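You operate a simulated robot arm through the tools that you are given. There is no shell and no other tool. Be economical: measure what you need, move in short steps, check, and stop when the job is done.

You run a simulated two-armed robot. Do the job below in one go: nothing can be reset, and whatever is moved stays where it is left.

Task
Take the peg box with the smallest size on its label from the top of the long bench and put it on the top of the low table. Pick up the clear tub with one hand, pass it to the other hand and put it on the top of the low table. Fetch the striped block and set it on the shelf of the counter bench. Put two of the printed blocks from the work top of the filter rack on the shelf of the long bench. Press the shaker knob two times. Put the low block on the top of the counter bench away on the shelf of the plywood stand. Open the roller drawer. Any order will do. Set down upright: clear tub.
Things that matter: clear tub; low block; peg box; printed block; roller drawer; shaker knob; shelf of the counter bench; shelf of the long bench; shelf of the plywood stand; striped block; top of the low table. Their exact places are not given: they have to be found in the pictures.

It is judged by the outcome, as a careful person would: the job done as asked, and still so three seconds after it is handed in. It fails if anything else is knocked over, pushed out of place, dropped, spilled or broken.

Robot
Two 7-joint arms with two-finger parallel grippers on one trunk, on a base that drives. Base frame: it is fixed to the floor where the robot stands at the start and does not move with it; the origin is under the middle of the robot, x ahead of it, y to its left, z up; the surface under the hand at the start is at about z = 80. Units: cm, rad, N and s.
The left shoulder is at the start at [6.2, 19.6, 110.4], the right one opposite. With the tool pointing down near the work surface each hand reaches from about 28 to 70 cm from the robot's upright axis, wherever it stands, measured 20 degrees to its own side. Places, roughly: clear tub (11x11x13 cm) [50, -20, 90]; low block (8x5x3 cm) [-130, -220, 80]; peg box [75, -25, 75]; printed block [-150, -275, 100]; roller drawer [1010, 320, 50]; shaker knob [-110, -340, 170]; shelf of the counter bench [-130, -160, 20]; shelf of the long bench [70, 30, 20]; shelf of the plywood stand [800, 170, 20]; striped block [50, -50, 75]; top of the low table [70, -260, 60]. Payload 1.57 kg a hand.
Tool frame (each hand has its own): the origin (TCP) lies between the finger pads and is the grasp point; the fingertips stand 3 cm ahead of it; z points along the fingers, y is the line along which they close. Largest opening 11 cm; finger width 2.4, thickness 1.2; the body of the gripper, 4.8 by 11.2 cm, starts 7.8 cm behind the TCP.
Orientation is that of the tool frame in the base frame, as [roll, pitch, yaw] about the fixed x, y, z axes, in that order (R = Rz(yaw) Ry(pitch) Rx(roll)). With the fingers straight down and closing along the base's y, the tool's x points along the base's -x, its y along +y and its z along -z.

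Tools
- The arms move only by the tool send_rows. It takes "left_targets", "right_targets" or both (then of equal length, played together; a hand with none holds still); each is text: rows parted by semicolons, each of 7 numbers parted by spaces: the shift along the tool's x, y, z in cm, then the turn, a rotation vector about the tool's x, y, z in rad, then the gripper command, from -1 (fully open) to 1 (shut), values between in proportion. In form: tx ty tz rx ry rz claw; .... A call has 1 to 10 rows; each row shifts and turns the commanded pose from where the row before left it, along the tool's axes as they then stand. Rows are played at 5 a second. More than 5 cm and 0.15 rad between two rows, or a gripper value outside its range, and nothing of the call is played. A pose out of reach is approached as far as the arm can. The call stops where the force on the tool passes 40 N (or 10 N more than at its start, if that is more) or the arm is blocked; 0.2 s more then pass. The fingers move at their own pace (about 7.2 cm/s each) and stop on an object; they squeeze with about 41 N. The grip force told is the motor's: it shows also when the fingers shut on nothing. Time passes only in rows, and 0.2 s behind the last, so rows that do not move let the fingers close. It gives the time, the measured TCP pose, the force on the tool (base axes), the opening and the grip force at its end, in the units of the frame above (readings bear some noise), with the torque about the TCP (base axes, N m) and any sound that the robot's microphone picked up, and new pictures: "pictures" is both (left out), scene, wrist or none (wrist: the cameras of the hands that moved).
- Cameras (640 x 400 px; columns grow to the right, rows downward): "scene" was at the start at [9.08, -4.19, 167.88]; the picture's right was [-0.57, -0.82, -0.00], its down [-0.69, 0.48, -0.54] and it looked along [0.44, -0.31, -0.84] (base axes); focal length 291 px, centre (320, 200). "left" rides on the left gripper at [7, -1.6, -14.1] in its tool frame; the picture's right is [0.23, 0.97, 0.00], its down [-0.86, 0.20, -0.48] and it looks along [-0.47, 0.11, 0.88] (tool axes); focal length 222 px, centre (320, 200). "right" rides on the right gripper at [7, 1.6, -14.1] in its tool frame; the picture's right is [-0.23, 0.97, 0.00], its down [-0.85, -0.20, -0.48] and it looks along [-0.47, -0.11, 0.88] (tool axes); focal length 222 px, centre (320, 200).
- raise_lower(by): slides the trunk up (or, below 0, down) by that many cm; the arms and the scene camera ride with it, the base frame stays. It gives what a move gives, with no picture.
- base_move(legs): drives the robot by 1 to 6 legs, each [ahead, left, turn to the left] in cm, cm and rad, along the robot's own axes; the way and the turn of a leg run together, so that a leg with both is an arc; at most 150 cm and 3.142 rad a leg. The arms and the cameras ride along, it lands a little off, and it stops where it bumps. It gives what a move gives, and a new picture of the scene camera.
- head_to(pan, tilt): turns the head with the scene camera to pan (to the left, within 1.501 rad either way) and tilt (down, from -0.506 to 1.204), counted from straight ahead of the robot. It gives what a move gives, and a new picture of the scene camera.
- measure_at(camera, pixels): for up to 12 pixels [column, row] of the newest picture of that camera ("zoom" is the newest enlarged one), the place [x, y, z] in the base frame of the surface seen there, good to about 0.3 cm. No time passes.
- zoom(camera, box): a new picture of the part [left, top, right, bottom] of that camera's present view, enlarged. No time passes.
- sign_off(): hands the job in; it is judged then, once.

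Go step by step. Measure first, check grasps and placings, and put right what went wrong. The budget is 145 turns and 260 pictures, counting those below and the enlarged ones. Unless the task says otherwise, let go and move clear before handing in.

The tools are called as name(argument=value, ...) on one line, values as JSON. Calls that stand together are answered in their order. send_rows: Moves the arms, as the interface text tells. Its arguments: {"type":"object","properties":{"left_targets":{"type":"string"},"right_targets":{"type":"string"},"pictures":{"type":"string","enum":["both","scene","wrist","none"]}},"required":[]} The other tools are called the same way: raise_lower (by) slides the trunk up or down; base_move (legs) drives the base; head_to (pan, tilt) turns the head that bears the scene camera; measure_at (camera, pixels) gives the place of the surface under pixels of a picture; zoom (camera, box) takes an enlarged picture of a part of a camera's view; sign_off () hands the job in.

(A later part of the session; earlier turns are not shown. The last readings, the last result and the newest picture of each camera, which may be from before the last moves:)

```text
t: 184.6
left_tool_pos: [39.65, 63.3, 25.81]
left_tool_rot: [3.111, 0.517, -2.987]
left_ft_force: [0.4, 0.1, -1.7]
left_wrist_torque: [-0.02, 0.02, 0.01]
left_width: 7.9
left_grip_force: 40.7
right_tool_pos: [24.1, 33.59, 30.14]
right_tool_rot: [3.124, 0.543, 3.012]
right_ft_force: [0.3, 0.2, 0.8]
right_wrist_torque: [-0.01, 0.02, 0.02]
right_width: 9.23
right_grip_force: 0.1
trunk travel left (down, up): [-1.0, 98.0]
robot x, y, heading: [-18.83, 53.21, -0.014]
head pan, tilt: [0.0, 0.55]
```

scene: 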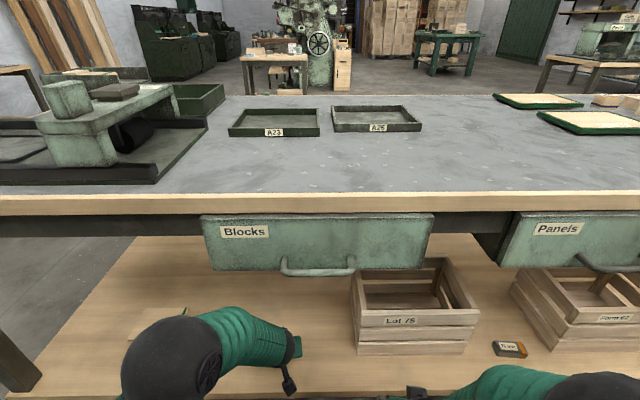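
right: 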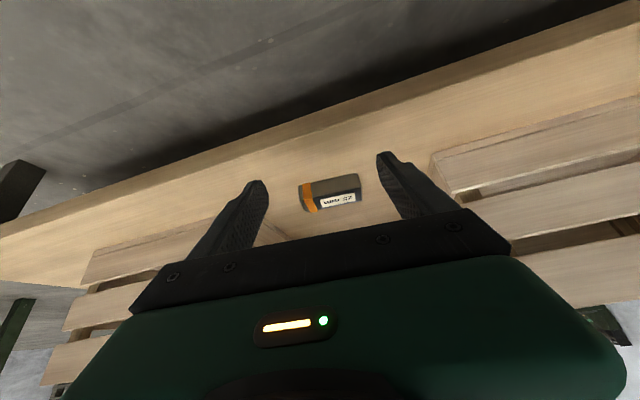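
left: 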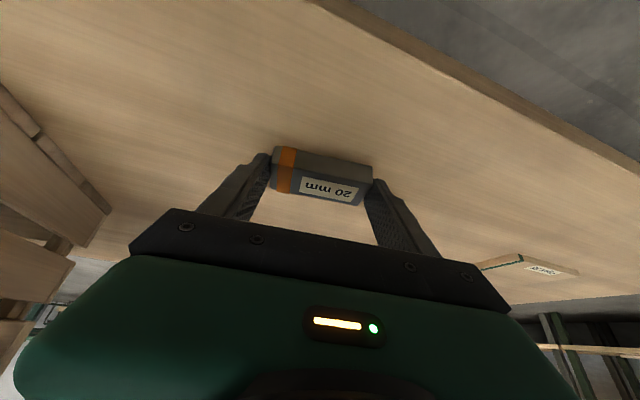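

send_rows(left_targets="0.1 0 0.1 0 0 0 0.6;0 0 0 0 0 0 0.6;0 0 0 0 0 0 -0.68;0 0 0 0 0 0 -0.68;-1 0 -1.7 0 0 0 -0.68;-1.5 0 -2.6 0 0 0 -0.68;3.4 0 -1.95 0 0 0 -0.68;3.4 0 -1.95 0 0 0 -0.68;3.4 0 -1.95 0 0 0 -0.68;3.4 0 -1.95 0 0 0 -0.68", pictures="wrist")

base_move(legs=[[-35, 0, 0], [0, -85, 0]])

raise_lower(by=40)

raise_lower(by=29)

head_to(pan=-0.1, tilt=0.85)

```text
t: 186.6
left_tool_pos: [30.07, 74.94, 31.7]
left_tool_rot: [-3.139, 0.527, -2.634]
left_ft_force: [-0.1, -0.7, 0.9]
left_wrist_torque: [0.04, 0.03, 0.01]
left_width: 9.24
left_grip_force: 0.0
right_tool_pos: [24.02, 33.62, 30.36]
right_tool_rot: [3.126, 0.542, 3.013]
right_ft_force: [-0.3, 0.4, 0.5]
right_wrist_torque: [-0.03, 0.02, 0.01]
right_width: 9.22
right_grip_force: 0.1
trunk travel left (down, up): [-1.0, 98.0]
robot x, y, heading: [-18.68, 53.34, -0.013]
head pan, tilt: [0.0, 0.55]
stopped in row 10 (left hand): the arm was blocked; the commanded pose is now the measured one
```

left: 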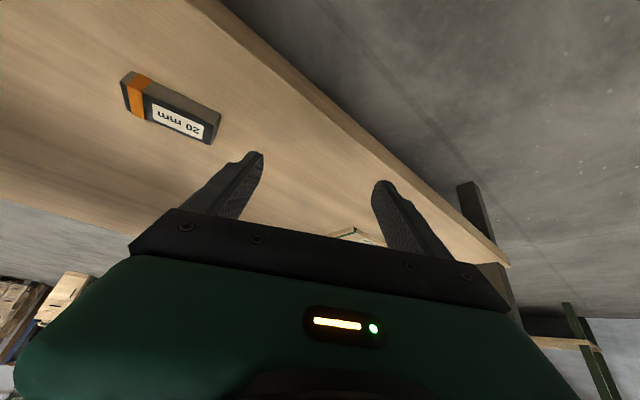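

```text
t: 192.9
left_tool_pos: [-5.78, -9.82, 31.55]
left_tool_rot: [3.139, 0.527, -2.647]
left_ft_force: [0.4, -0.1, -0.6]
left_wrist_torque: [-0.01, -0.02, 0.01]
left_width: 9.25
left_grip_force: 0.0
right_tool_pos: [-11.96, -51.13, 30.23]
right_tool_rot: [3.125, 0.542, 3.007]
right_ft_force: [0.2, -0.9, 0.3]
right_wrist_torque: [0.0, 0.0, -0.01]
right_width: 9.26
right_grip_force: 0.0
trunk travel left (down, up): [-1.0, 98.0]
robot x, y, heading: [-54.69, -31.29, -0.024]
head pan, tilt: [0.0, 0.55]
```

scene: 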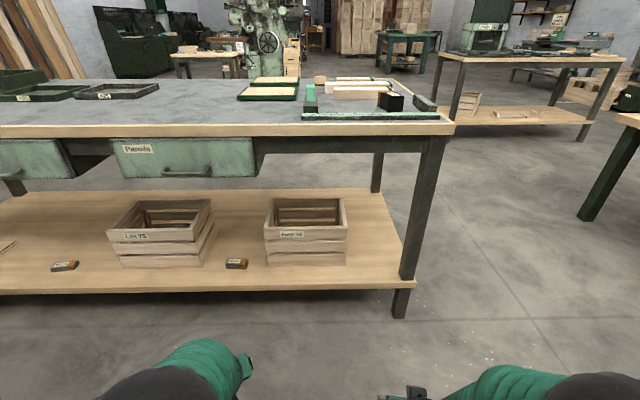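

```text
t: 196.8
left_tool_pos: [-5.76, -9.64, 71.7]
left_tool_rot: [3.138, 0.528, -2.637]
left_ft_force: [-0.1, 0.1, -0.5]
left_wrist_torque: [0.02, -0.02, 0.02]
left_width: 9.26
left_grip_force: 0.0
right_tool_pos: [-11.94, -51.22, 70.39]
right_tool_rot: [3.125, 0.544, 3.006]
right_ft_force: [-0.2, -1.4, -0.4]
right_wrist_torque: [0.01, -0.01, 0.01]
right_width: 9.25
right_grip_force: 0.1
trunk travel left (down, up): [-41.0, 58.0]
robot x, y, heading: [-54.41, -31.34, -0.021]
head pan, tilt: [0.0, 0.55]
```

```text
t: 199.7
left_tool_pos: [-5.7, -9.67, 100.8]
left_tool_rot: [3.14, 0.527, -2.634]
left_ft_force: [-1.3, -0.8, 0.5]
left_wrist_torque: [0.0, 0.01, 0.0]
left_width: 9.24
left_grip_force: 0.1
right_tool_pos: [-11.89, -51.19, 99.47]
right_tool_rot: [3.124, 0.544, 3.007]
right_ft_force: [0.0, -0.2, -1.1]
right_wrist_torque: [0.02, -0.02, -0.01]
right_width: 9.27
right_grip_force: 0.0
trunk travel left (down, up): [-70.0, 29.0]
robot x, y, heading: [-54.56, -31.26, -0.018]
head pan, tilt: [0.0, 0.55]
```

```text
t: 200.5
left_tool_pos: [-5.7, -9.66, 100.8]
left_tool_rot: [-3.141, 0.528, -2.638]
left_ft_force: [0.3, 0.3, -0.3]
left_wrist_torque: [-0.02, 0.02, 0.01]
left_width: 9.25
left_grip_force: 0.0
right_tool_pos: [-11.99, -51.14, 99.34]
right_tool_rot: [3.124, 0.545, 3.007]
right_ft_force: [-0.4, 0.2, -0.5]
right_wrist_torque: [-0.01, -0.03, 0.02]
right_width: 9.23
right_grip_force: 0.0
trunk travel left (down, up): [-70.0, 29.0]
robot x, y, heading: [-54.57, -30.86, -0.023]
head pan, tilt: [-0.099, 0.85]
```

scene: 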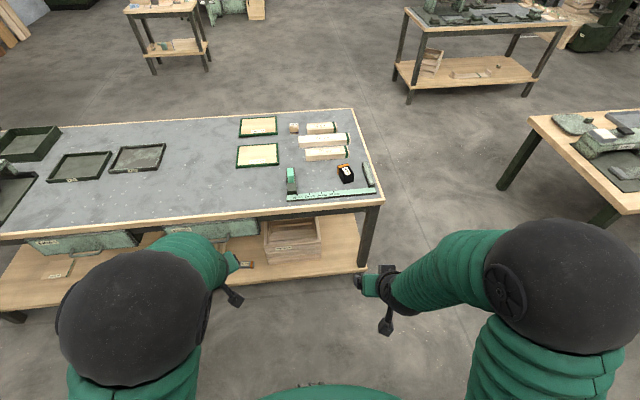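

Both blocks lie on the shelf. Move up to the bench for the iron (striped) block at (345,172).

base_move(legs=[[48, 0, 0.02]])

head_to(pan=-0.5, tilt=0.95)

zoom(camera="right", box=[180, 60, 460, 240])

```text
t: 203.3
left_tool_pos: [41.07, -8.64, 100.76]
left_tool_rot: [-3.141, 0.529, -2.608]
left_ft_force: [0.1, -0.2, -0.2]
left_wrist_torque: [0.04, 0.01, 0.02]
left_width: 9.28
left_grip_force: 0.1
right_tool_pos: [35.97, -50.24, 99.29]
right_tool_rot: [3.123, 0.545, 3.037]
right_ft_force: [0.6, 0.2, 0.1]
right_wrist_torque: [0.03, 0.02, 0.01]
right_width: 9.24
right_grip_force: 0.0
trunk travel left (down, up): [-70.0, 29.0]
robot x, y, heading: [-7.41, -31.52, 0.008]
head pan, tilt: [-0.099, 0.85]
```

scene: 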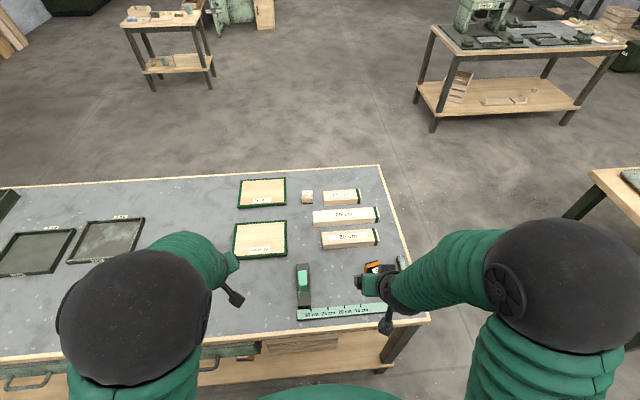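

```text
t: 204.2
left_tool_pos: [41.0, -8.41, 100.56]
left_tool_rot: [-3.141, 0.529, -2.605]
left_ft_force: [0.1, 0.2, -0.3]
left_wrist_torque: [0.01, 0.01, -0.02]
left_width: 9.22
left_grip_force: 0.2
right_tool_pos: [36.13, -50.23, 99.36]
right_tool_rot: [3.125, 0.546, 3.037]
right_ft_force: [0.4, -0.7, -0.3]
right_wrist_torque: [0.01, -0.01, -0.03]
right_width: 9.27
right_grip_force: 0.0
trunk travel left (down, up): [-70.0, 29.0]
robot x, y, heading: [-7.11, -32.07, 0.003]
head pan, tilt: [-0.499, 0.949]
```

scene: 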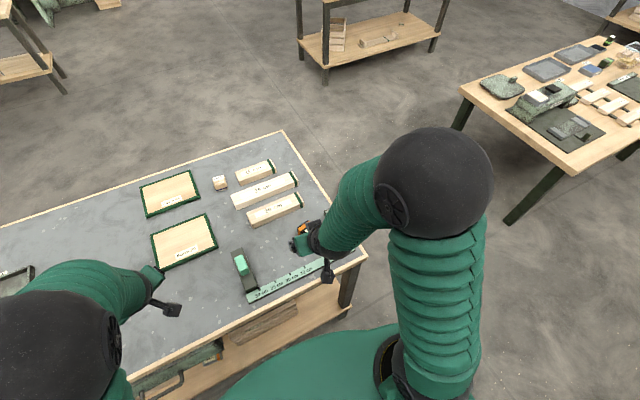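

```text
2.22 times, centred on (320, 150) of right
```

zoom: 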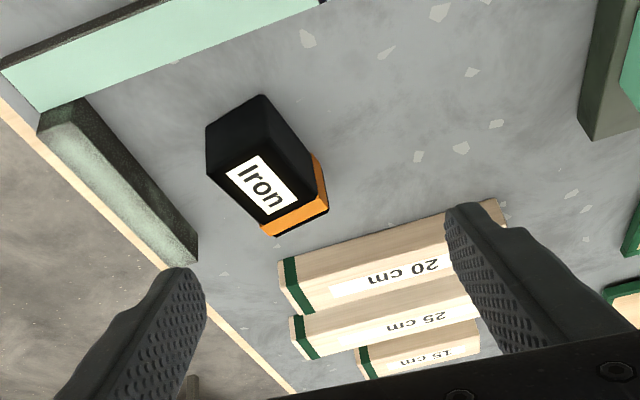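

Measure the iron block's top in the right camera's enlargement.

measure_at(camera="zoom", pixels=[[213, 172], [300, 165], [262, 228], [318, 200], [245, 155], [255, 185], [325, 172], [210, 145], [262, 105], [130, 180], [170, 240], [280, 250]])

```text
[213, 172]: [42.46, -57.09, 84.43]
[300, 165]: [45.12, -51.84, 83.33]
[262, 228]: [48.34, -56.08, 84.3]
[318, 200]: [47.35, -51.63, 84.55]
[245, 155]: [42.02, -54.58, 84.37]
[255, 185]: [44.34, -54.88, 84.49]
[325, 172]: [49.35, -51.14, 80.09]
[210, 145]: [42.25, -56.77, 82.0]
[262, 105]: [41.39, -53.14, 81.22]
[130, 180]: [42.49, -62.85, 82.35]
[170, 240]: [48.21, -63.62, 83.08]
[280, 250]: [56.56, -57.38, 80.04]
```

Iron block: centre ≈(45.3,-54.4), yaw ≈+0.2, width ≈4.8, top 84.5. Turn the right hand +0.3 about vertical and hover above it.

send_rows(right_targets="0 0 0 -0.077 0 -0.128 -0.45;0 0 0 -0.077 0 -0.128 -0.45;-0.98 -1.96 3.07 0 0 0 -0.45;-0.98 -1.96 3.07 0 0 0 -0.45;-0.98 -1.96 3.07 0 0 0 -0.45;0 0 0 0 0 0 -0.45", pictures="wrist")

zoom(camera="right", box=[180, 60, 460, 240])

```text
t: 205.6
left_tool_pos: [41.05, -8.52, 100.73]
left_tool_rot: [-3.141, 0.53, -2.603]
left_ft_force: [0.3, 0.0, -0.8]
left_wrist_torque: [-0.02, -0.01, 0.02]
left_width: 9.24
left_grip_force: 0.1
right_tool_pos: [44.28, -54.36, 93.05]
right_tool_rot: [3.124, 0.549, -2.948]
right_ft_force: [0.2, -0.1, -0.7]
right_wrist_torque: [0.01, -0.03, -0.02]
right_width: 8.0
right_grip_force: 0.1
trunk travel left (down, up): [-70.0, 29.0]
robot x, y, heading: [-6.81, -31.44, 0.005]
head pan, tilt: [-0.499, 0.949]
```

right: 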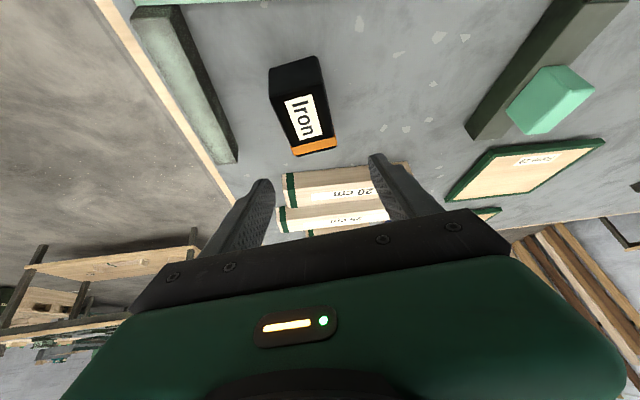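

```text
2.22 times, centred on (320, 150) of right
```

zoom: 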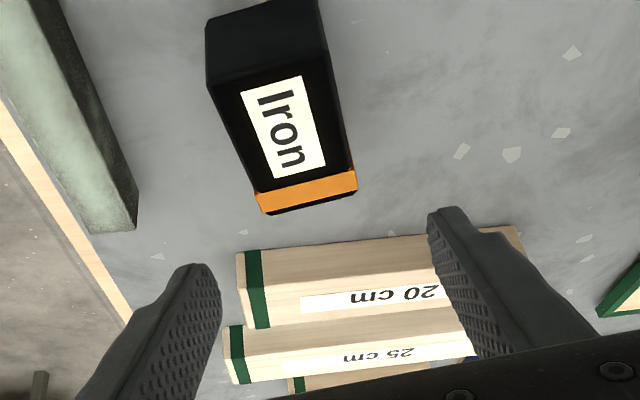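

measure_at(camera="zoom", pixels=[[212, 92], [262, 190], [265, 210], [320, 60], [354, 172], [354, 188], [240, 75], [290, 130], [310, 190], [285, 60]])

```text
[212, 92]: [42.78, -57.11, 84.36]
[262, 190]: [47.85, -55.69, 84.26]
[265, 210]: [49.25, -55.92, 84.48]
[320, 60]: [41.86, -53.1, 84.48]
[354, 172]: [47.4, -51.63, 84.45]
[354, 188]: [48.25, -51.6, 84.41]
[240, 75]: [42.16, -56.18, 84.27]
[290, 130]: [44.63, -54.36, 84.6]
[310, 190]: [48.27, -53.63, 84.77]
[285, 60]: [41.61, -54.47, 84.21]
```

Descend and close on the block.

send_rows(right_targets="1.58 -0.08 2.69 0 0 0 -0.45;1.58 -0.08 2.69 0 0 0 -0.45;1.56 -0.08 2.66 0 0 0 -0.45;0 0 0 0 0 0 -0.45;0 0 0 0 0 0 0.9;0 0 0 0 0 0 0.9;0 0 0 0 0 0 0.9", pictures="wrist")

```text
t: 207.2
left_tool_pos: [41.02, -8.55, 100.8]
left_tool_rot: [3.141, 0.529, -2.601]
left_ft_force: [0.1, -0.3, -0.6]
left_wrist_torque: [0.01, -0.02, 0.02]
left_width: 9.22
left_grip_force: 0.0
right_tool_pos: [44.64, -54.55, 83.73]
right_tool_rot: [3.124, 0.55, -2.948]
right_ft_force: [-0.8, -2.5, 0.7]
right_wrist_torque: [-0.35, -0.1, 0.02]
right_width: 4.81
right_grip_force: 40.9
trunk travel left (down, up): [-70.0, 29.0]
robot x, y, heading: [-7.18, -31.68, 0.005]
head pan, tilt: [-0.499, 0.949]
```

right: 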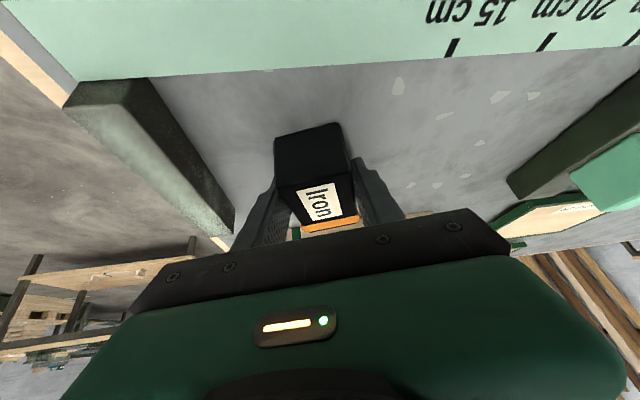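

Gripped (4.8 cm). Lift and check for slip.

send_rows(right_targets="-1 0 -1.7 0 0 0 0.9;-2.09 0 -3.41 0 0 0 0.9;-2.09 0 -3.41 0 0 0 0.9;-2.09 0 -3.41 0 0 0 0.9;-2.09 0 -3.41 0 0 0 0.9;0 0 0 0 0 0 0.9", pictures="wrist")

```text
t: 208.6
left_tool_pos: [41.22, -8.65, 100.71]
left_tool_rot: [-3.141, 0.53, -2.604]
left_ft_force: [0.2, -0.2, -0.4]
left_wrist_torque: [0.0, -0.03, 0.0]
left_width: 9.24
left_grip_force: 0.1
right_tool_pos: [44.78, -54.91, 101.62]
right_tool_rot: [3.123, 0.548, -2.948]
right_ft_force: [-0.3, 1.1, -10.2]
right_wrist_torque: [-0.05, 0.07, 0.03]
right_width: 4.76
right_grip_force: 41.3
trunk travel left (down, up): [-70.0, 29.0]
robot x, y, heading: [-7.03, -31.72, 0.005]
head pan, tilt: [-0.499, 0.949]
```

right: 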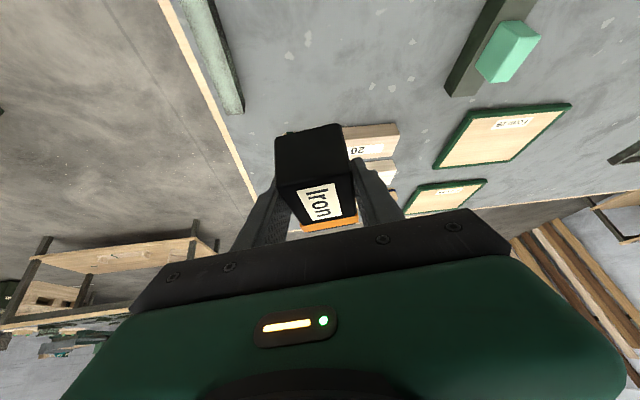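

Weight ~10 N, held firmly. Drive to the front of the counter bench.

base_move(legs=[[-28, 0, 0], [0, 0, -1.575], [140, 0, 0], [0, 0, -1.57]])

head_to(pan=0.0, tilt=0.65)

```text
t: 224.6
left_tool_pos: [-79.87, -195.82, 100.85]
left_tool_rot: [3.139, 0.527, 0.55]
left_ft_force: [0.4, -0.6, -0.9]
left_wrist_torque: [-0.02, -0.02, 0.01]
left_width: 9.27
left_grip_force: 0.0
right_tool_pos: [-83.93, -149.4, 101.65]
right_tool_rot: [3.123, 0.547, 0.202]
right_ft_force: [-0.1, 0.0, -9.7]
right_wrist_torque: [0.03, -0.14, -0.01]
right_width: 4.76
right_grip_force: 41.2
trunk travel left (down, up): [-70.0, 29.0]
robot x, y, heading: [-31.7, -172.12, -3.129]
head pan, tilt: [-0.499, 0.949]
```

scene: 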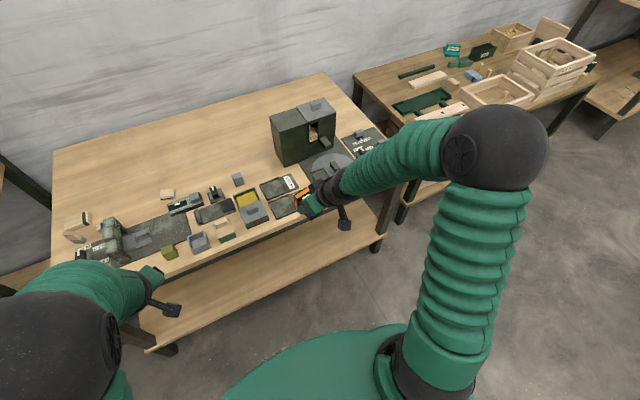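

```text
t: 225.5
left_tool_pos: [-79.81, -196.13, 100.85]
left_tool_rot: [3.14, 0.529, 0.557]
left_ft_force: [-0.6, 0.6, 0.2]
left_wrist_torque: [0.01, 0.02, 0.0]
left_width: 9.26
left_grip_force: 0.1
right_tool_pos: [-83.83, -149.43, 101.72]
right_tool_rot: [3.125, 0.549, 0.205]
right_ft_force: [-0.6, -0.3, -8.9]
right_wrist_torque: [0.03, -0.11, 0.04]
right_width: 4.78
right_grip_force: 41.0
trunk travel left (down, up): [-70.0, 29.0]
robot x, y, heading: [-32.1, -172.06, -3.121]
head pan, tilt: [0.0, 0.649]
```

scene: 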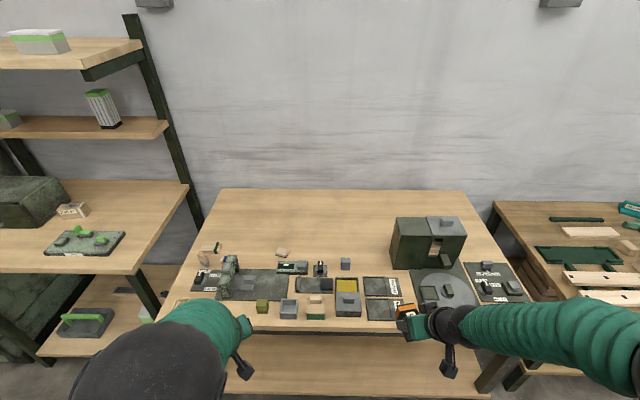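

Zoom for the low block and measure the bench and shelf edges.

zoom(camera="scene", box=[160, 220, 420, 330])

measure_at(camera="scene", pixels=[[320, 330], [320, 320], [330, 345], [330, 380], [282, 252], [204, 250], [262, 306], [345, 264], [316, 302], [470, 355]])

```text
2.46 times, centred on (290, 275) of scene
```

zoom: 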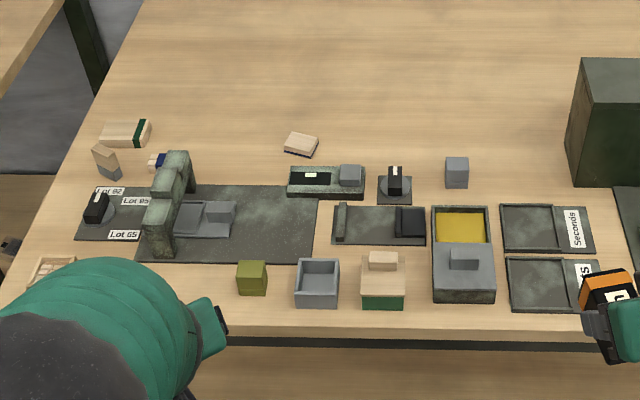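

```text
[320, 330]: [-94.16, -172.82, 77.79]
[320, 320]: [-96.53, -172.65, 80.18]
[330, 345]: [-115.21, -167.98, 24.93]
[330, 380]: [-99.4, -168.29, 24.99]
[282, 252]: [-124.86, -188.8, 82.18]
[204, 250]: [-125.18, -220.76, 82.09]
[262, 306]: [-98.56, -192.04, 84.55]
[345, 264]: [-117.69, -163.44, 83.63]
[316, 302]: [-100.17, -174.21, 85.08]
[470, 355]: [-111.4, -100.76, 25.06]
```

Back off 14 and lower the trunk, then view the shelf.

base_move(legs=[[-14, 0, -0.02]])

raise_lower(by=-40)

raise_lower(by=-26)

head_to(pan=0.0, tilt=0.6)

```text
t: 226.9
left_tool_pos: [-66.89, -194.9, 100.9]
left_tool_rot: [3.141, 0.527, 0.536]
left_ft_force: [0.2, -0.6, 0.1]
left_wrist_torque: [0.02, 0.03, -0.02]
left_width: 9.22
left_grip_force: 0.0
right_tool_pos: [-69.87, -148.16, 101.63]
right_tool_rot: [3.124, 0.545, 0.185]
right_ft_force: [0.3, -0.8, -9.7]
right_wrist_torque: [0.04, -0.13, 0.01]
right_width: 4.77
right_grip_force: 40.4
trunk travel left (down, up): [-70.0, 29.0]
robot x, y, heading: [-18.53, -171.93, 3.135]
head pan, tilt: [0.0, 0.649]
```

scene: 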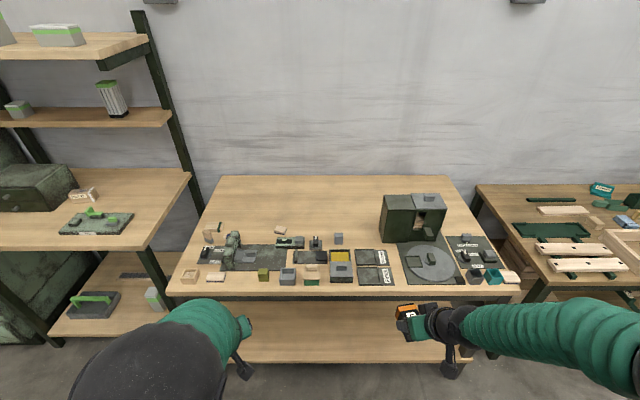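

```text
t: 230.7
left_tool_pos: [-66.42, -195.24, 61.01]
left_tool_rot: [-3.139, 0.531, 0.544]
left_ft_force: [0.0, 0.5, -0.6]
left_wrist_torque: [-0.03, 0.01, -0.02]
left_width: 9.25
left_grip_force: 0.1
right_tool_pos: [-69.38, -148.2, 61.68]
right_tool_rot: [3.124, 0.548, 0.182]
right_ft_force: [0.2, 0.2, -9.4]
right_wrist_torque: [0.05, -0.12, -0.04]
right_width: 4.77
right_grip_force: 41.5
trunk travel left (down, up): [-30.0, 69.0]
robot x, y, heading: [-18.01, -171.84, 3.136]
head pan, tilt: [0.0, 0.649]
```

```text
t: 233.4
left_tool_pos: [-66.35, -195.18, 35.06]
left_tool_rot: [-3.14, 0.533, 0.541]
left_ft_force: [0.2, 0.0, -1.2]
left_wrist_torque: [0.0, 0.0, -0.01]
left_width: 9.22
left_grip_force: 0.0
right_tool_pos: [-69.37, -148.22, 35.65]
right_tool_rot: [3.124, 0.55, 0.182]
right_ft_force: [-0.4, 0.1, -9.8]
right_wrist_torque: [0.06, -0.11, 0.01]
right_width: 4.76
right_grip_force: 41.1
trunk travel left (down, up): [-4.0, 95.0]
robot x, y, heading: [-18.52, -172.2, 3.14]
head pan, tilt: [0.0, 0.649]
```

```text
t: 234.0
left_tool_pos: [-66.4, -195.25, 35.03]
left_tool_rot: [-3.141, 0.533, 0.541]
left_ft_force: [1.1, -0.6, -0.4]
left_wrist_torque: [0.01, 0.01, -0.01]
left_width: 9.24
left_grip_force: 0.1
right_tool_pos: [-69.33, -148.24, 35.82]
right_tool_rot: [3.124, 0.55, 0.184]
right_ft_force: [0.9, 0.1, -9.7]
right_wrist_torque: [-0.01, -0.1, -0.03]
right_width: 4.77
right_grip_force: 41.1
trunk travel left (down, up): [-4.0, 95.0]
robot x, y, heading: [-18.55, -171.8, 3.142]
head pan, tilt: [0.0, 0.6]
```

scene: 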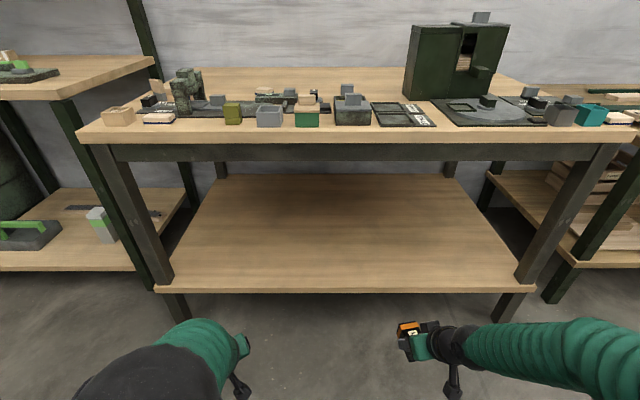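

The shelf is empty. Measure its edge and legs.

measure_at(camera="scene", pixels=[[350, 280], [350, 286], [160, 275], [172, 280], [527, 275], [350, 150], [350, 220]])

base_move(legs=[[25, 0, 0]])

```text
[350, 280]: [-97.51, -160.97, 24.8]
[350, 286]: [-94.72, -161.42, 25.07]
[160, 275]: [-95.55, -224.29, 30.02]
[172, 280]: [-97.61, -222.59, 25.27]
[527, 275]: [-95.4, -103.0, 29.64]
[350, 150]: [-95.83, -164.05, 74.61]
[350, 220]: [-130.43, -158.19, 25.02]
```

```text
t: 235.8
left_tool_pos: [-92.0, -194.47, 34.98]
left_tool_rot: [3.139, 0.531, 0.53]
left_ft_force: [0.4, 1.0, -0.5]
left_wrist_torque: [0.01, -0.02, -0.03]
left_width: 9.21
left_grip_force: 0.1
right_tool_pos: [-94.51, -147.52, 35.72]
right_tool_rot: [3.123, 0.55, 0.173]
right_ft_force: [0.6, -0.8, -10.0]
right_wrist_torque: [-0.01, -0.14, 0.0]
right_width: 4.81
right_grip_force: 41.2
trunk travel left (down, up): [-4.0, 95.0]
robot x, y, heading: [-43.73, -171.78, 3.127]
head pan, tilt: [0.0, 0.6]
```

scene: 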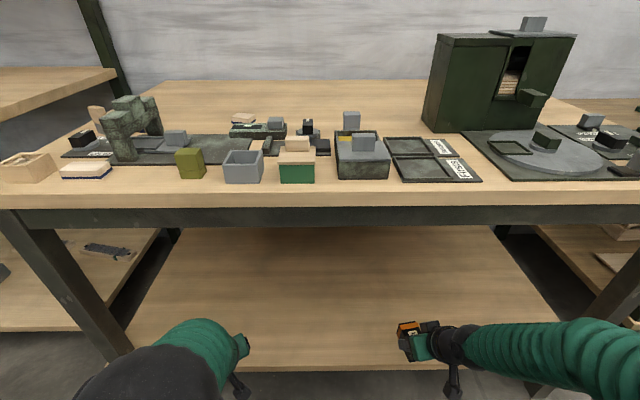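

Extend the right hand 12 into the shelf and lower to just above it.

send_rows(right_targets="-3.41 0 2.09 0 0 0 0.9;-3.41 0 2.09 0 0 0 0.9;-3.41 0 2.09 0 0 0 0.9;1.57 0 2.56 0 0 0 0.9;1.57 0 2.56 0 0 0 0.9;0.26 0 0.43 0 0 0 0.9;0 0 0 0 0 0 0.9", pictures="wrist")

```text
t: 237.4
left_tool_pos: [-91.94, -194.61, 35.1]
left_tool_rot: [3.14, 0.533, 0.536]
left_ft_force: [0.6, 0.3, 1.0]
left_wrist_torque: [0.02, 0.01, 0.0]
left_width: 9.25
left_grip_force: 0.1
right_tool_pos: [-106.26, -149.97, 29.45]
right_tool_rot: [3.124, 0.553, 0.173]
right_ft_force: [0.2, -0.5, -9.8]
right_wrist_torque: [0.03, -0.09, -0.02]
right_width: 4.78
right_grip_force: 40.7
trunk travel left (down, up): [-4.0, 95.0]
robot x, y, heading: [-44.07, -171.68, 3.123]
head pan, tilt: [0.0, 0.6]
```

right: 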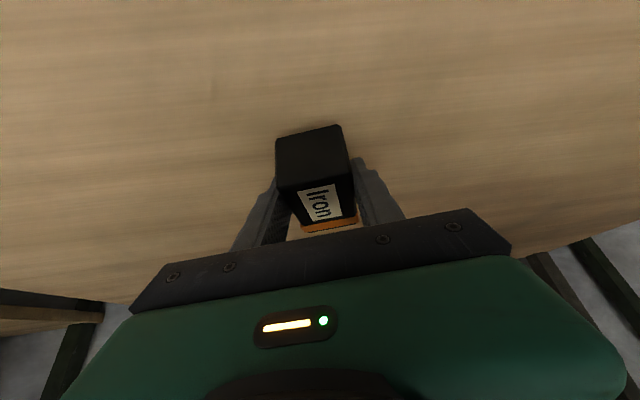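

Lower 0.7 to contact, release, back out.

send_rows(right_targets="0.16 0 0.26 0 0 0 0.9;0.16 0 0.26 0 0 0 0.9;0.08 0 0.13 0 0 0 0.9;0 0 0 0 0 0 0.9", pictures="none")

send_rows(right_targets="0 0 0 0 0 0 -0.3;0 0 0 0 0 0 -0.3;-1 0 -1.7 0 0 0 -0.3;-1.57 0 -2.56 0 0 0 -0.3;-1.57 0 -2.56 0 0 0 -0.3;3.4 0 -2.1 0 0 0 -0.3;3.4 0 -2.1 0 0 0 -0.3;3.4 0 -2.1 0 0 0 -0.3", pictures="both")

```text
t: 238.4
left_tool_pos: [-91.91, -194.72, 35.21]
left_tool_rot: [-3.138, 0.533, 0.535]
left_ft_force: [0.5, -0.4, -0.2]
left_wrist_torque: [0.03, 0.01, 0.01]
left_width: 9.25
left_grip_force: 0.1
right_tool_pos: [-106.22, -149.88, 28.77]
right_tool_rot: [3.126, 0.554, 0.173]
right_ft_force: [2.5, -0.8, -2.5]
right_wrist_torque: [0.21, -0.39, -0.05]
right_width: 4.79
right_grip_force: 40.7
trunk travel left (down, up): [-4.0, 95.0]
robot x, y, heading: [-43.99, -172.27, 3.129]
head pan, tilt: [0.0, 0.6]
```

```text
t: 240.2
left_tool_pos: [-91.99, -194.6, 35.12]
left_tool_rot: [-3.139, 0.533, 0.534]
left_ft_force: [-0.1, 0.2, 0.2]
left_wrist_torque: [0.04, -0.02, 0.01]
left_width: 9.23
left_grip_force: 0.0
right_tool_pos: [-94.64, -147.5, 36.76]
right_tool_rot: [3.126, 0.554, 0.174]
right_ft_force: [-0.7, -0.3, 0.0]
right_wrist_torque: [-0.04, 0.01, 0.0]
right_width: 7.13
right_grip_force: 0.1
trunk travel left (down, up): [-4.0, 95.0]
robot x, y, heading: [-43.77, -171.62, 3.124]
head pan, tilt: [0.0, 0.6]
```

scene: 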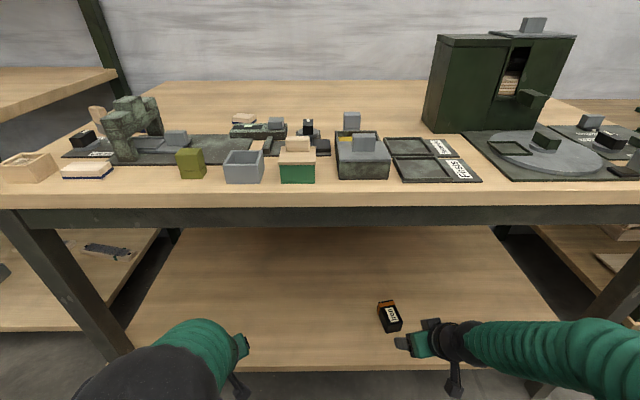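
right: 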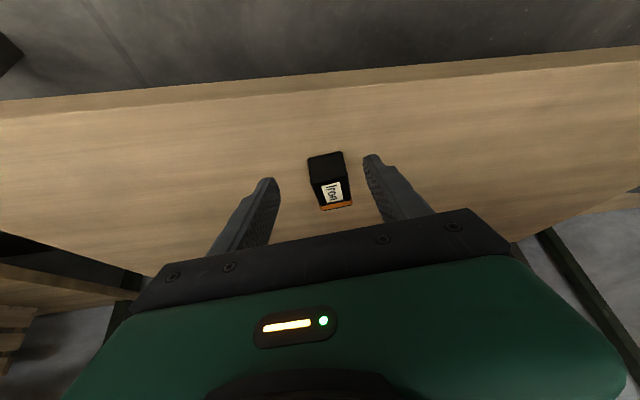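

Iron block rests on the shelf. Back off, raise, and look for the low block near (-130,-220).

base_move(legs=[[-25, 0, 0], [0, 38, 0]])

raise_lower(by=40)

raise_lower(by=30)

head_to(pan=0.1, tilt=0.7)

zoom(camera="scene", box=[200, 190, 440, 330])

```text
t: 244.1
left_tool_pos: [-66.99, -234.42, 35.17]
left_tool_rot: [-3.139, 0.533, 0.539]
left_ft_force: [-0.6, -0.2, -0.1]
left_wrist_torque: [0.0, 0.01, 0.0]
left_width: 9.25
left_grip_force: 0.1
right_tool_pos: [-69.88, -187.35, 36.68]
right_tool_rot: [3.124, 0.554, 0.177]
right_ft_force: [0.7, -0.5, -0.4]
right_wrist_torque: [0.03, -0.04, -0.01]
right_width: 7.14
right_grip_force: 0.0
trunk travel left (down, up): [-4.0, 95.0]
robot x, y, heading: [-18.92, -211.83, 3.128]
head pan, tilt: [0.0, 0.6]
```

scene: 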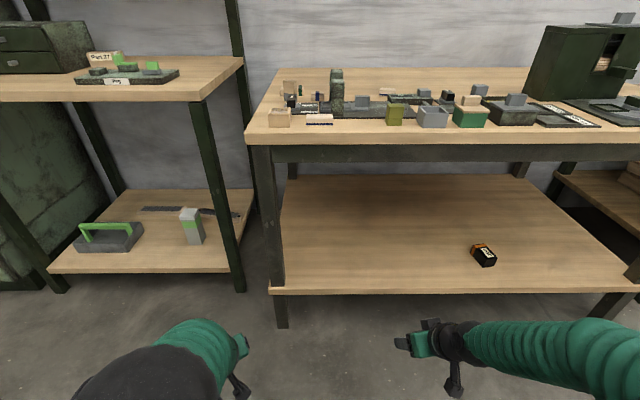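

```text
t: 248.0
left_tool_pos: [-67.1, -234.65, 75.21]
left_tool_rot: [-3.137, 0.532, 0.542]
left_ft_force: [-0.5, -0.3, -0.6]
left_wrist_torque: [0.0, 0.03, 0.02]
left_width: 9.26
left_grip_force: 0.0
right_tool_pos: [-69.98, -187.24, 76.85]
right_tool_rot: [3.127, 0.554, 0.179]
right_ft_force: [0.1, 0.3, 0.6]
right_wrist_torque: [0.02, 0.01, 0.03]
right_width: 7.15
right_grip_force: 0.2
trunk travel left (down, up): [-44.0, 55.0]
robot x, y, heading: [-19.08, -211.49, 3.134]
head pan, tilt: [0.0, 0.6]
```

```text
t: 251.0
left_tool_pos: [-67.03, -234.42, 105.1]
left_tool_rot: [-3.139, 0.532, 0.537]
left_ft_force: [-0.1, -0.5, 0.4]
left_wrist_torque: [0.01, 0.02, -0.01]
left_width: 9.24
left_grip_force: 0.1
right_tool_pos: [-70.0, -187.11, 106.72]
right_tool_rot: [3.125, 0.555, 0.179]
right_ft_force: [-0.6, -1.1, -1.0]
right_wrist_torque: [-0.02, -0.01, -0.01]
right_width: 7.16
right_grip_force: 0.0
trunk travel left (down, up): [-74.0, 25.0]
robot x, y, heading: [-19.03, -211.11, 3.133]
head pan, tilt: [0.0, 0.6]
```

```text
t: 251.6
left_tool_pos: [-67.11, -234.45, 105.12]
left_tool_rot: [-3.14, 0.533, 0.539]
left_ft_force: [-0.4, -0.6, -0.3]
left_wrist_torque: [-0.01, -0.03, -0.03]
left_width: 9.23
left_grip_force: 0.1
right_tool_pos: [-69.95, -187.15, 106.6]
right_tool_rot: [3.127, 0.554, 0.178]
right_ft_force: [-0.3, -0.5, 0.4]
right_wrist_torque: [-0.01, 0.02, -0.02]
right_width: 7.16
right_grip_force: 0.1
trunk travel left (down, up): [-74.0, 25.0]
robot x, y, heading: [-18.75, -211.34, 3.129]
head pan, tilt: [0.099, 0.7]
```

scene: 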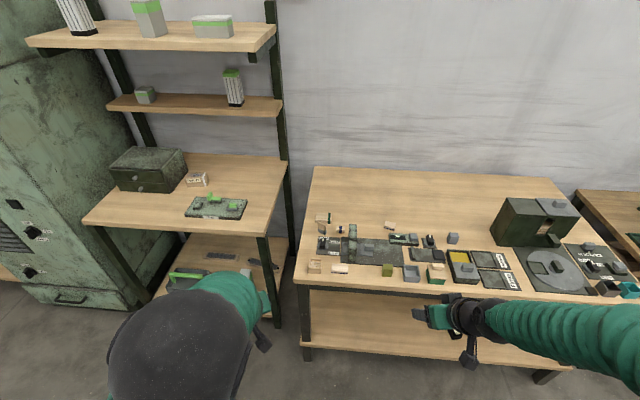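

```text
2.67 times, centred on (320, 260) of scene
```

zoom: 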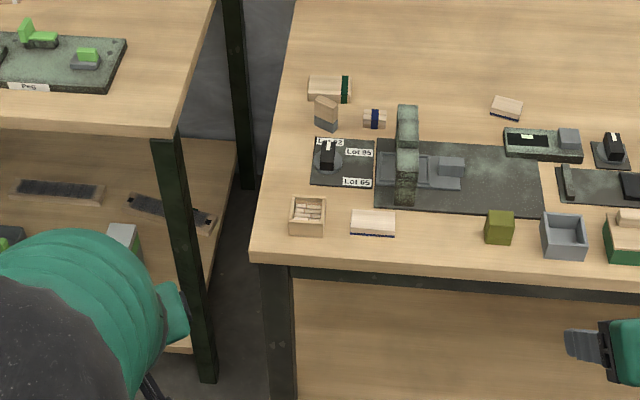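

Several small blocks; enlarge and measure them to find the 8×5×3 one.

zoom(camera="scene", box=[305, 205, 405, 285])

measure_at(camera="zoom", pixels=[[57, 40], [147, 35], [60, 65], [150, 70], [60, 75], [155, 335], [245, 335], [152, 360], [240, 365], [425, 85], [480, 105], [420, 100]])

```text
5.00 times, centred on (355, 245) of scene
```

zoom: 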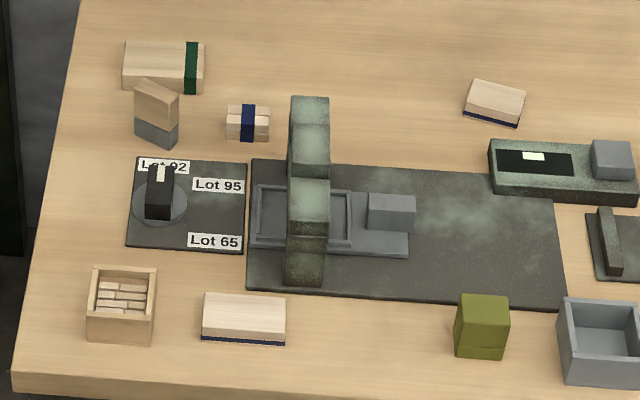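

```text
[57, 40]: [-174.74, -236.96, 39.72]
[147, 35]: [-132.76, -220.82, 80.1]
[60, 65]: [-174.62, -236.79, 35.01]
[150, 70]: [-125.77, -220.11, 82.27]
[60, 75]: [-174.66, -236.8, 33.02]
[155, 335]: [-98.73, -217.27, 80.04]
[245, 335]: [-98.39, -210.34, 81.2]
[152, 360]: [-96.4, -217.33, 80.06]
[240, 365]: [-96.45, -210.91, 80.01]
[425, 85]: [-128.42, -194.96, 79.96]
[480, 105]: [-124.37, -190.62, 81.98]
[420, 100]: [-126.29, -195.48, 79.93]
```

measure_at(camera="zoom", pixels=[[128, 46], [200, 46], [127, 62], [200, 70], [207, 297], [282, 299], [206, 325], [282, 328], [474, 82], [523, 93], [470, 106], [516, 118]])

```text
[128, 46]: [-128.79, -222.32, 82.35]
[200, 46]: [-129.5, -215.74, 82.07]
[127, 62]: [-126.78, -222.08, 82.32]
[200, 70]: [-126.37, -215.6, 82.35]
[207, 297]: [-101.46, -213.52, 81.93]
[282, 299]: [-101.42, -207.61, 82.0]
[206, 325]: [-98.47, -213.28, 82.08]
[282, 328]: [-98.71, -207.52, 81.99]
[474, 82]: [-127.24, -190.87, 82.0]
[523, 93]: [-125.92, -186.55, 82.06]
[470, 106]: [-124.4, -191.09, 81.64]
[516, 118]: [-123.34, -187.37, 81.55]
```

A (cream with green band, ≈7.5 cm long at (-127.5,-219)) fits the low block's given place. Move closer: 17 left, 40 ahead, and check with zoom.

base_move(legs=[[0, 17, 0], [40, 0, 0]])

head_to(pan=0.0, tilt=0.85)

zoom(camera="scene", box=[280, 140, 440, 240])

```text
t: 255.2
left_tool_pos: [-106.24, -252.02, 105.2]
left_tool_rot: [-3.134, 0.532, 0.545]
left_ft_force: [-0.5, 0.4, -0.1]
left_wrist_torque: [0.03, 0.05, -0.05]
left_width: 9.24
left_grip_force: 0.0
right_tool_pos: [-109.18, -204.93, 107.06]
right_tool_rot: [3.132, 0.553, 0.182]
right_ft_force: [0.1, -0.1, 0.6]
right_wrist_torque: [0.04, 0.0, -0.02]
right_width: 7.17
right_grip_force: 0.1
trunk travel left (down, up): [-74.0, 25.0]
robot x, y, heading: [-58.17, -228.29, 3.129]
head pan, tilt: [0.099, 0.7]
```

scene: 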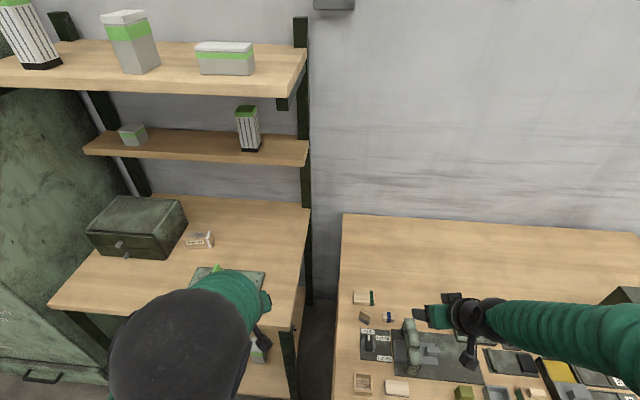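

```text
t: 255.9
left_tool_pos: [-106.17, -251.94, 105.15]
left_tool_rot: [-3.137, 0.532, 0.543]
left_ft_force: [-1.2, -0.6, -0.8]
left_wrist_torque: [-0.01, -0.03, 0.0]
left_width: 9.23
left_grip_force: 0.1
right_tool_pos: [-109.36, -204.6, 106.88]
right_tool_rot: [3.129, 0.553, 0.181]
right_ft_force: [0.0, -0.5, -0.3]
right_wrist_torque: [-0.02, 0.0, 0.01]
right_width: 7.14
right_grip_force: 0.0
trunk travel left (down, up): [-74.0, 25.0]
robot x, y, heading: [-58.53, -228.5, 3.135]
head pan, tilt: [0.0, 0.85]
```

scene: 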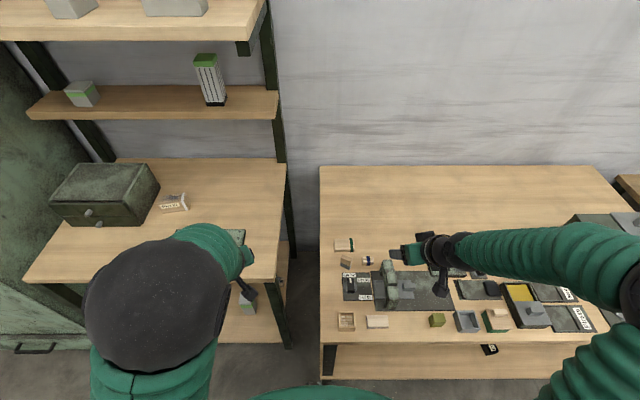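

```text
4.00 times, centred on (360, 190) of scene
```

zoom: 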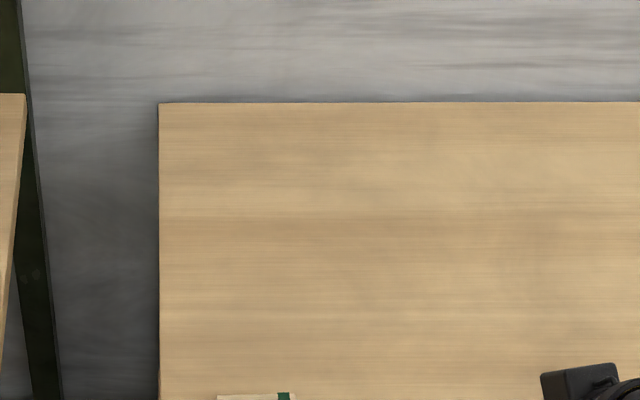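

zoom(camera="scene", box=[320, 230, 400, 280])

measure_at(camera="zoom", pixels=[[115, 70], [265, 65], [118, 150], [265, 165], [150, 80], [270, 80], [175, 220], [215, 210], [240, 240], [300, 205], [370, 200], [340, 240]])

```text
8.00 times, centred on (360, 255) of scene
```

zoom: 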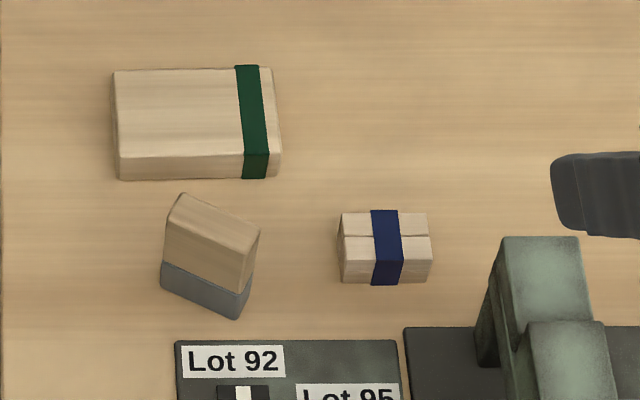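

```text
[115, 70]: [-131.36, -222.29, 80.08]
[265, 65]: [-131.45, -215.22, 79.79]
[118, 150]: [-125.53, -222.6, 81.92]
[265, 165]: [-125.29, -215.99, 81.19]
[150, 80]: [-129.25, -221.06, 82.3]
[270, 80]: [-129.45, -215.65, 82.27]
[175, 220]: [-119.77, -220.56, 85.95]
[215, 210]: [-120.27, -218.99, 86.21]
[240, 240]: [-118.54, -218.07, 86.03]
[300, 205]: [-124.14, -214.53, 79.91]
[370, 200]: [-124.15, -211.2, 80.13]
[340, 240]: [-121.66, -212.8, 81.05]
```

A measures 7.5×4.7×2.4 – the low block. Right hand: align yaw and hover above it.

send_rows(right_targets="0 0 0 0.052 0 0.085 -0.69;0 0 0 0.052 0 0.085 -0.69;-1.17 2.43 3.43 0 0 0 -0.69;-1.17 2.43 3.43 0 0 0 -0.69;-1.17 2.43 3.43 0 0 0 -0.69;-1.17 2.43 3.43 0 0 0 -0.69;-1.17 2.43 3.43 0 0 0 -0.69;-1.17 2.43 3.43 0 0 0 -0.69;0 0 0 0 0 0 -0.69", pictures="wrist")

```text
t: 257.9
left_tool_pos: [-106.3, -251.61, 105.21]
left_tool_rot: [-3.138, 0.533, 0.541]
left_ft_force: [0.3, -0.5, 0.8]
left_wrist_torque: [0.0, 0.03, -0.02]
left_width: 9.25
left_grip_force: 0.0
right_tool_pos: [-126.39, -219.08, 93.1]
right_tool_rot: [3.126, 0.552, -0.018]
right_ft_force: [-0.4, 0.5, 0.4]
right_wrist_torque: [0.01, 0.0, -0.02]
right_width: 9.32
right_grip_force: 0.0
trunk travel left (down, up): [-74.0, 25.0]
robot x, y, heading: [-58.03, -227.99, 3.137]
head pan, tilt: [0.0, 0.85]
```

right: 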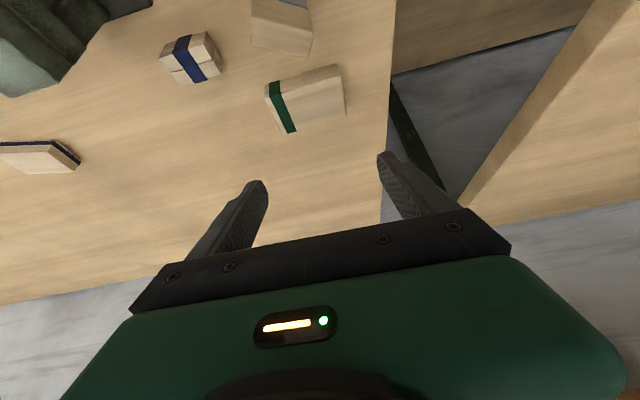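

Descend 9.6 and close.

send_rows(right_targets="1.68 -0.08 2.74 0 0 0 -0.69;1.68 -0.08 2.74 0 0 0 -0.69;1.68 -0.08 2.74 0 0 0 -0.69;0 0 0 0 0 0 -0.69;0 0 0 0 0 0 0.6;0 0 0 0 0 0 0.6;0 0 0 0 0 0 0.6", pictures="wrist")

```text
t: 259.5
left_tool_pos: [-106.35, -251.55, 105.16]
left_tool_rot: [-3.138, 0.533, 0.54]
left_ft_force: [0.4, -0.8, 0.4]
left_wrist_torque: [-0.04, -0.01, -0.02]
left_width: 9.24
left_grip_force: 0.1
right_tool_pos: [-126.47, -218.72, 83.72]
right_tool_rot: [3.127, 0.551, -0.02]
right_ft_force: [0.1, -0.7, -0.1]
right_wrist_torque: [0.03, -0.01, -0.03]
right_width: 7.42
right_grip_force: 41.5
trunk travel left (down, up): [-74.0, 25.0]
robot x, y, heading: [-58.22, -228.41, 3.132]
head pan, tilt: [0.0, 0.85]
```

right: 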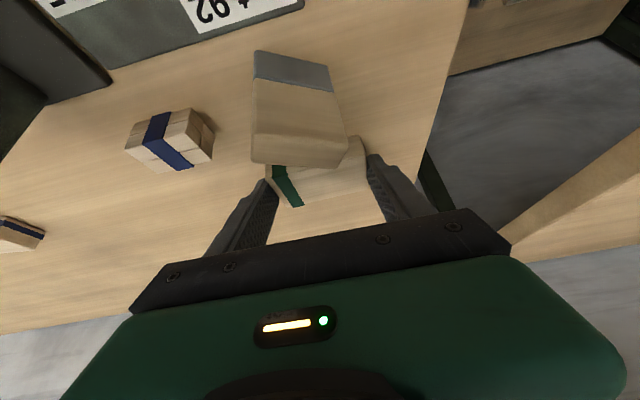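

Gripped. Lift straight up.

send_rows(right_targets="-1 0 -1.7 0 0 0 0.6;-2.09 0 -3.41 0 0 0 0.6;-2.09 0 -3.41 0 0 0 0.6;-2.09 0 -3.41 0 0 0 0.6;-2.09 0 -3.41 0 0 0 0.6;-2.09 0 -3.41 0 0 0 0.6;0 0 0 0 0 0 0.6", pictures="both")

```text
t: 261.1
left_tool_pos: [-106.46, -251.48, 105.06]
left_tool_rot: [-3.141, 0.531, 0.541]
left_ft_force: [0.0, -0.7, 0.0]
left_wrist_torque: [0.0, -0.02, 0.01]
left_width: 9.24
left_grip_force: 0.0
right_tool_pos: [-126.23, -218.71, 105.55]
right_tool_rot: [3.125, 0.549, -0.022]
right_ft_force: [-0.1, 0.9, -0.7]
right_wrist_torque: [-0.01, 0.0, -0.05]
right_width: 7.37
right_grip_force: 41.0
trunk travel left (down, up): [-74.0, 25.0]
robot x, y, heading: [-58.25, -228.87, 3.135]
head pan, tilt: [0.0, 0.85]
```

scene: 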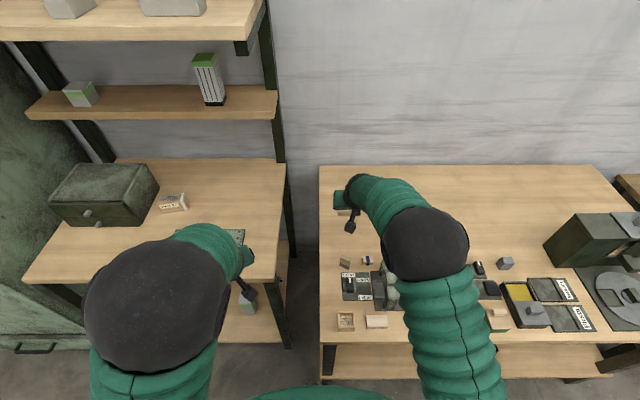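
right: 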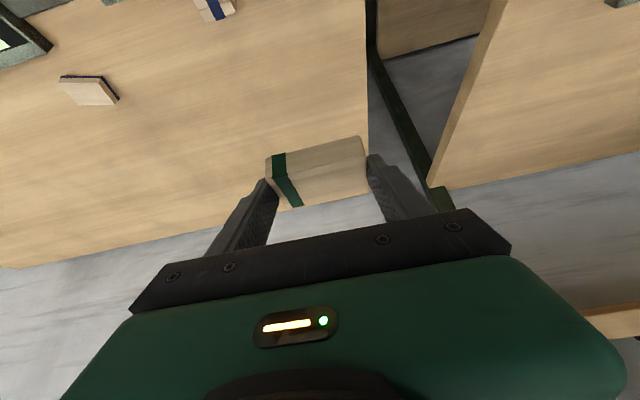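

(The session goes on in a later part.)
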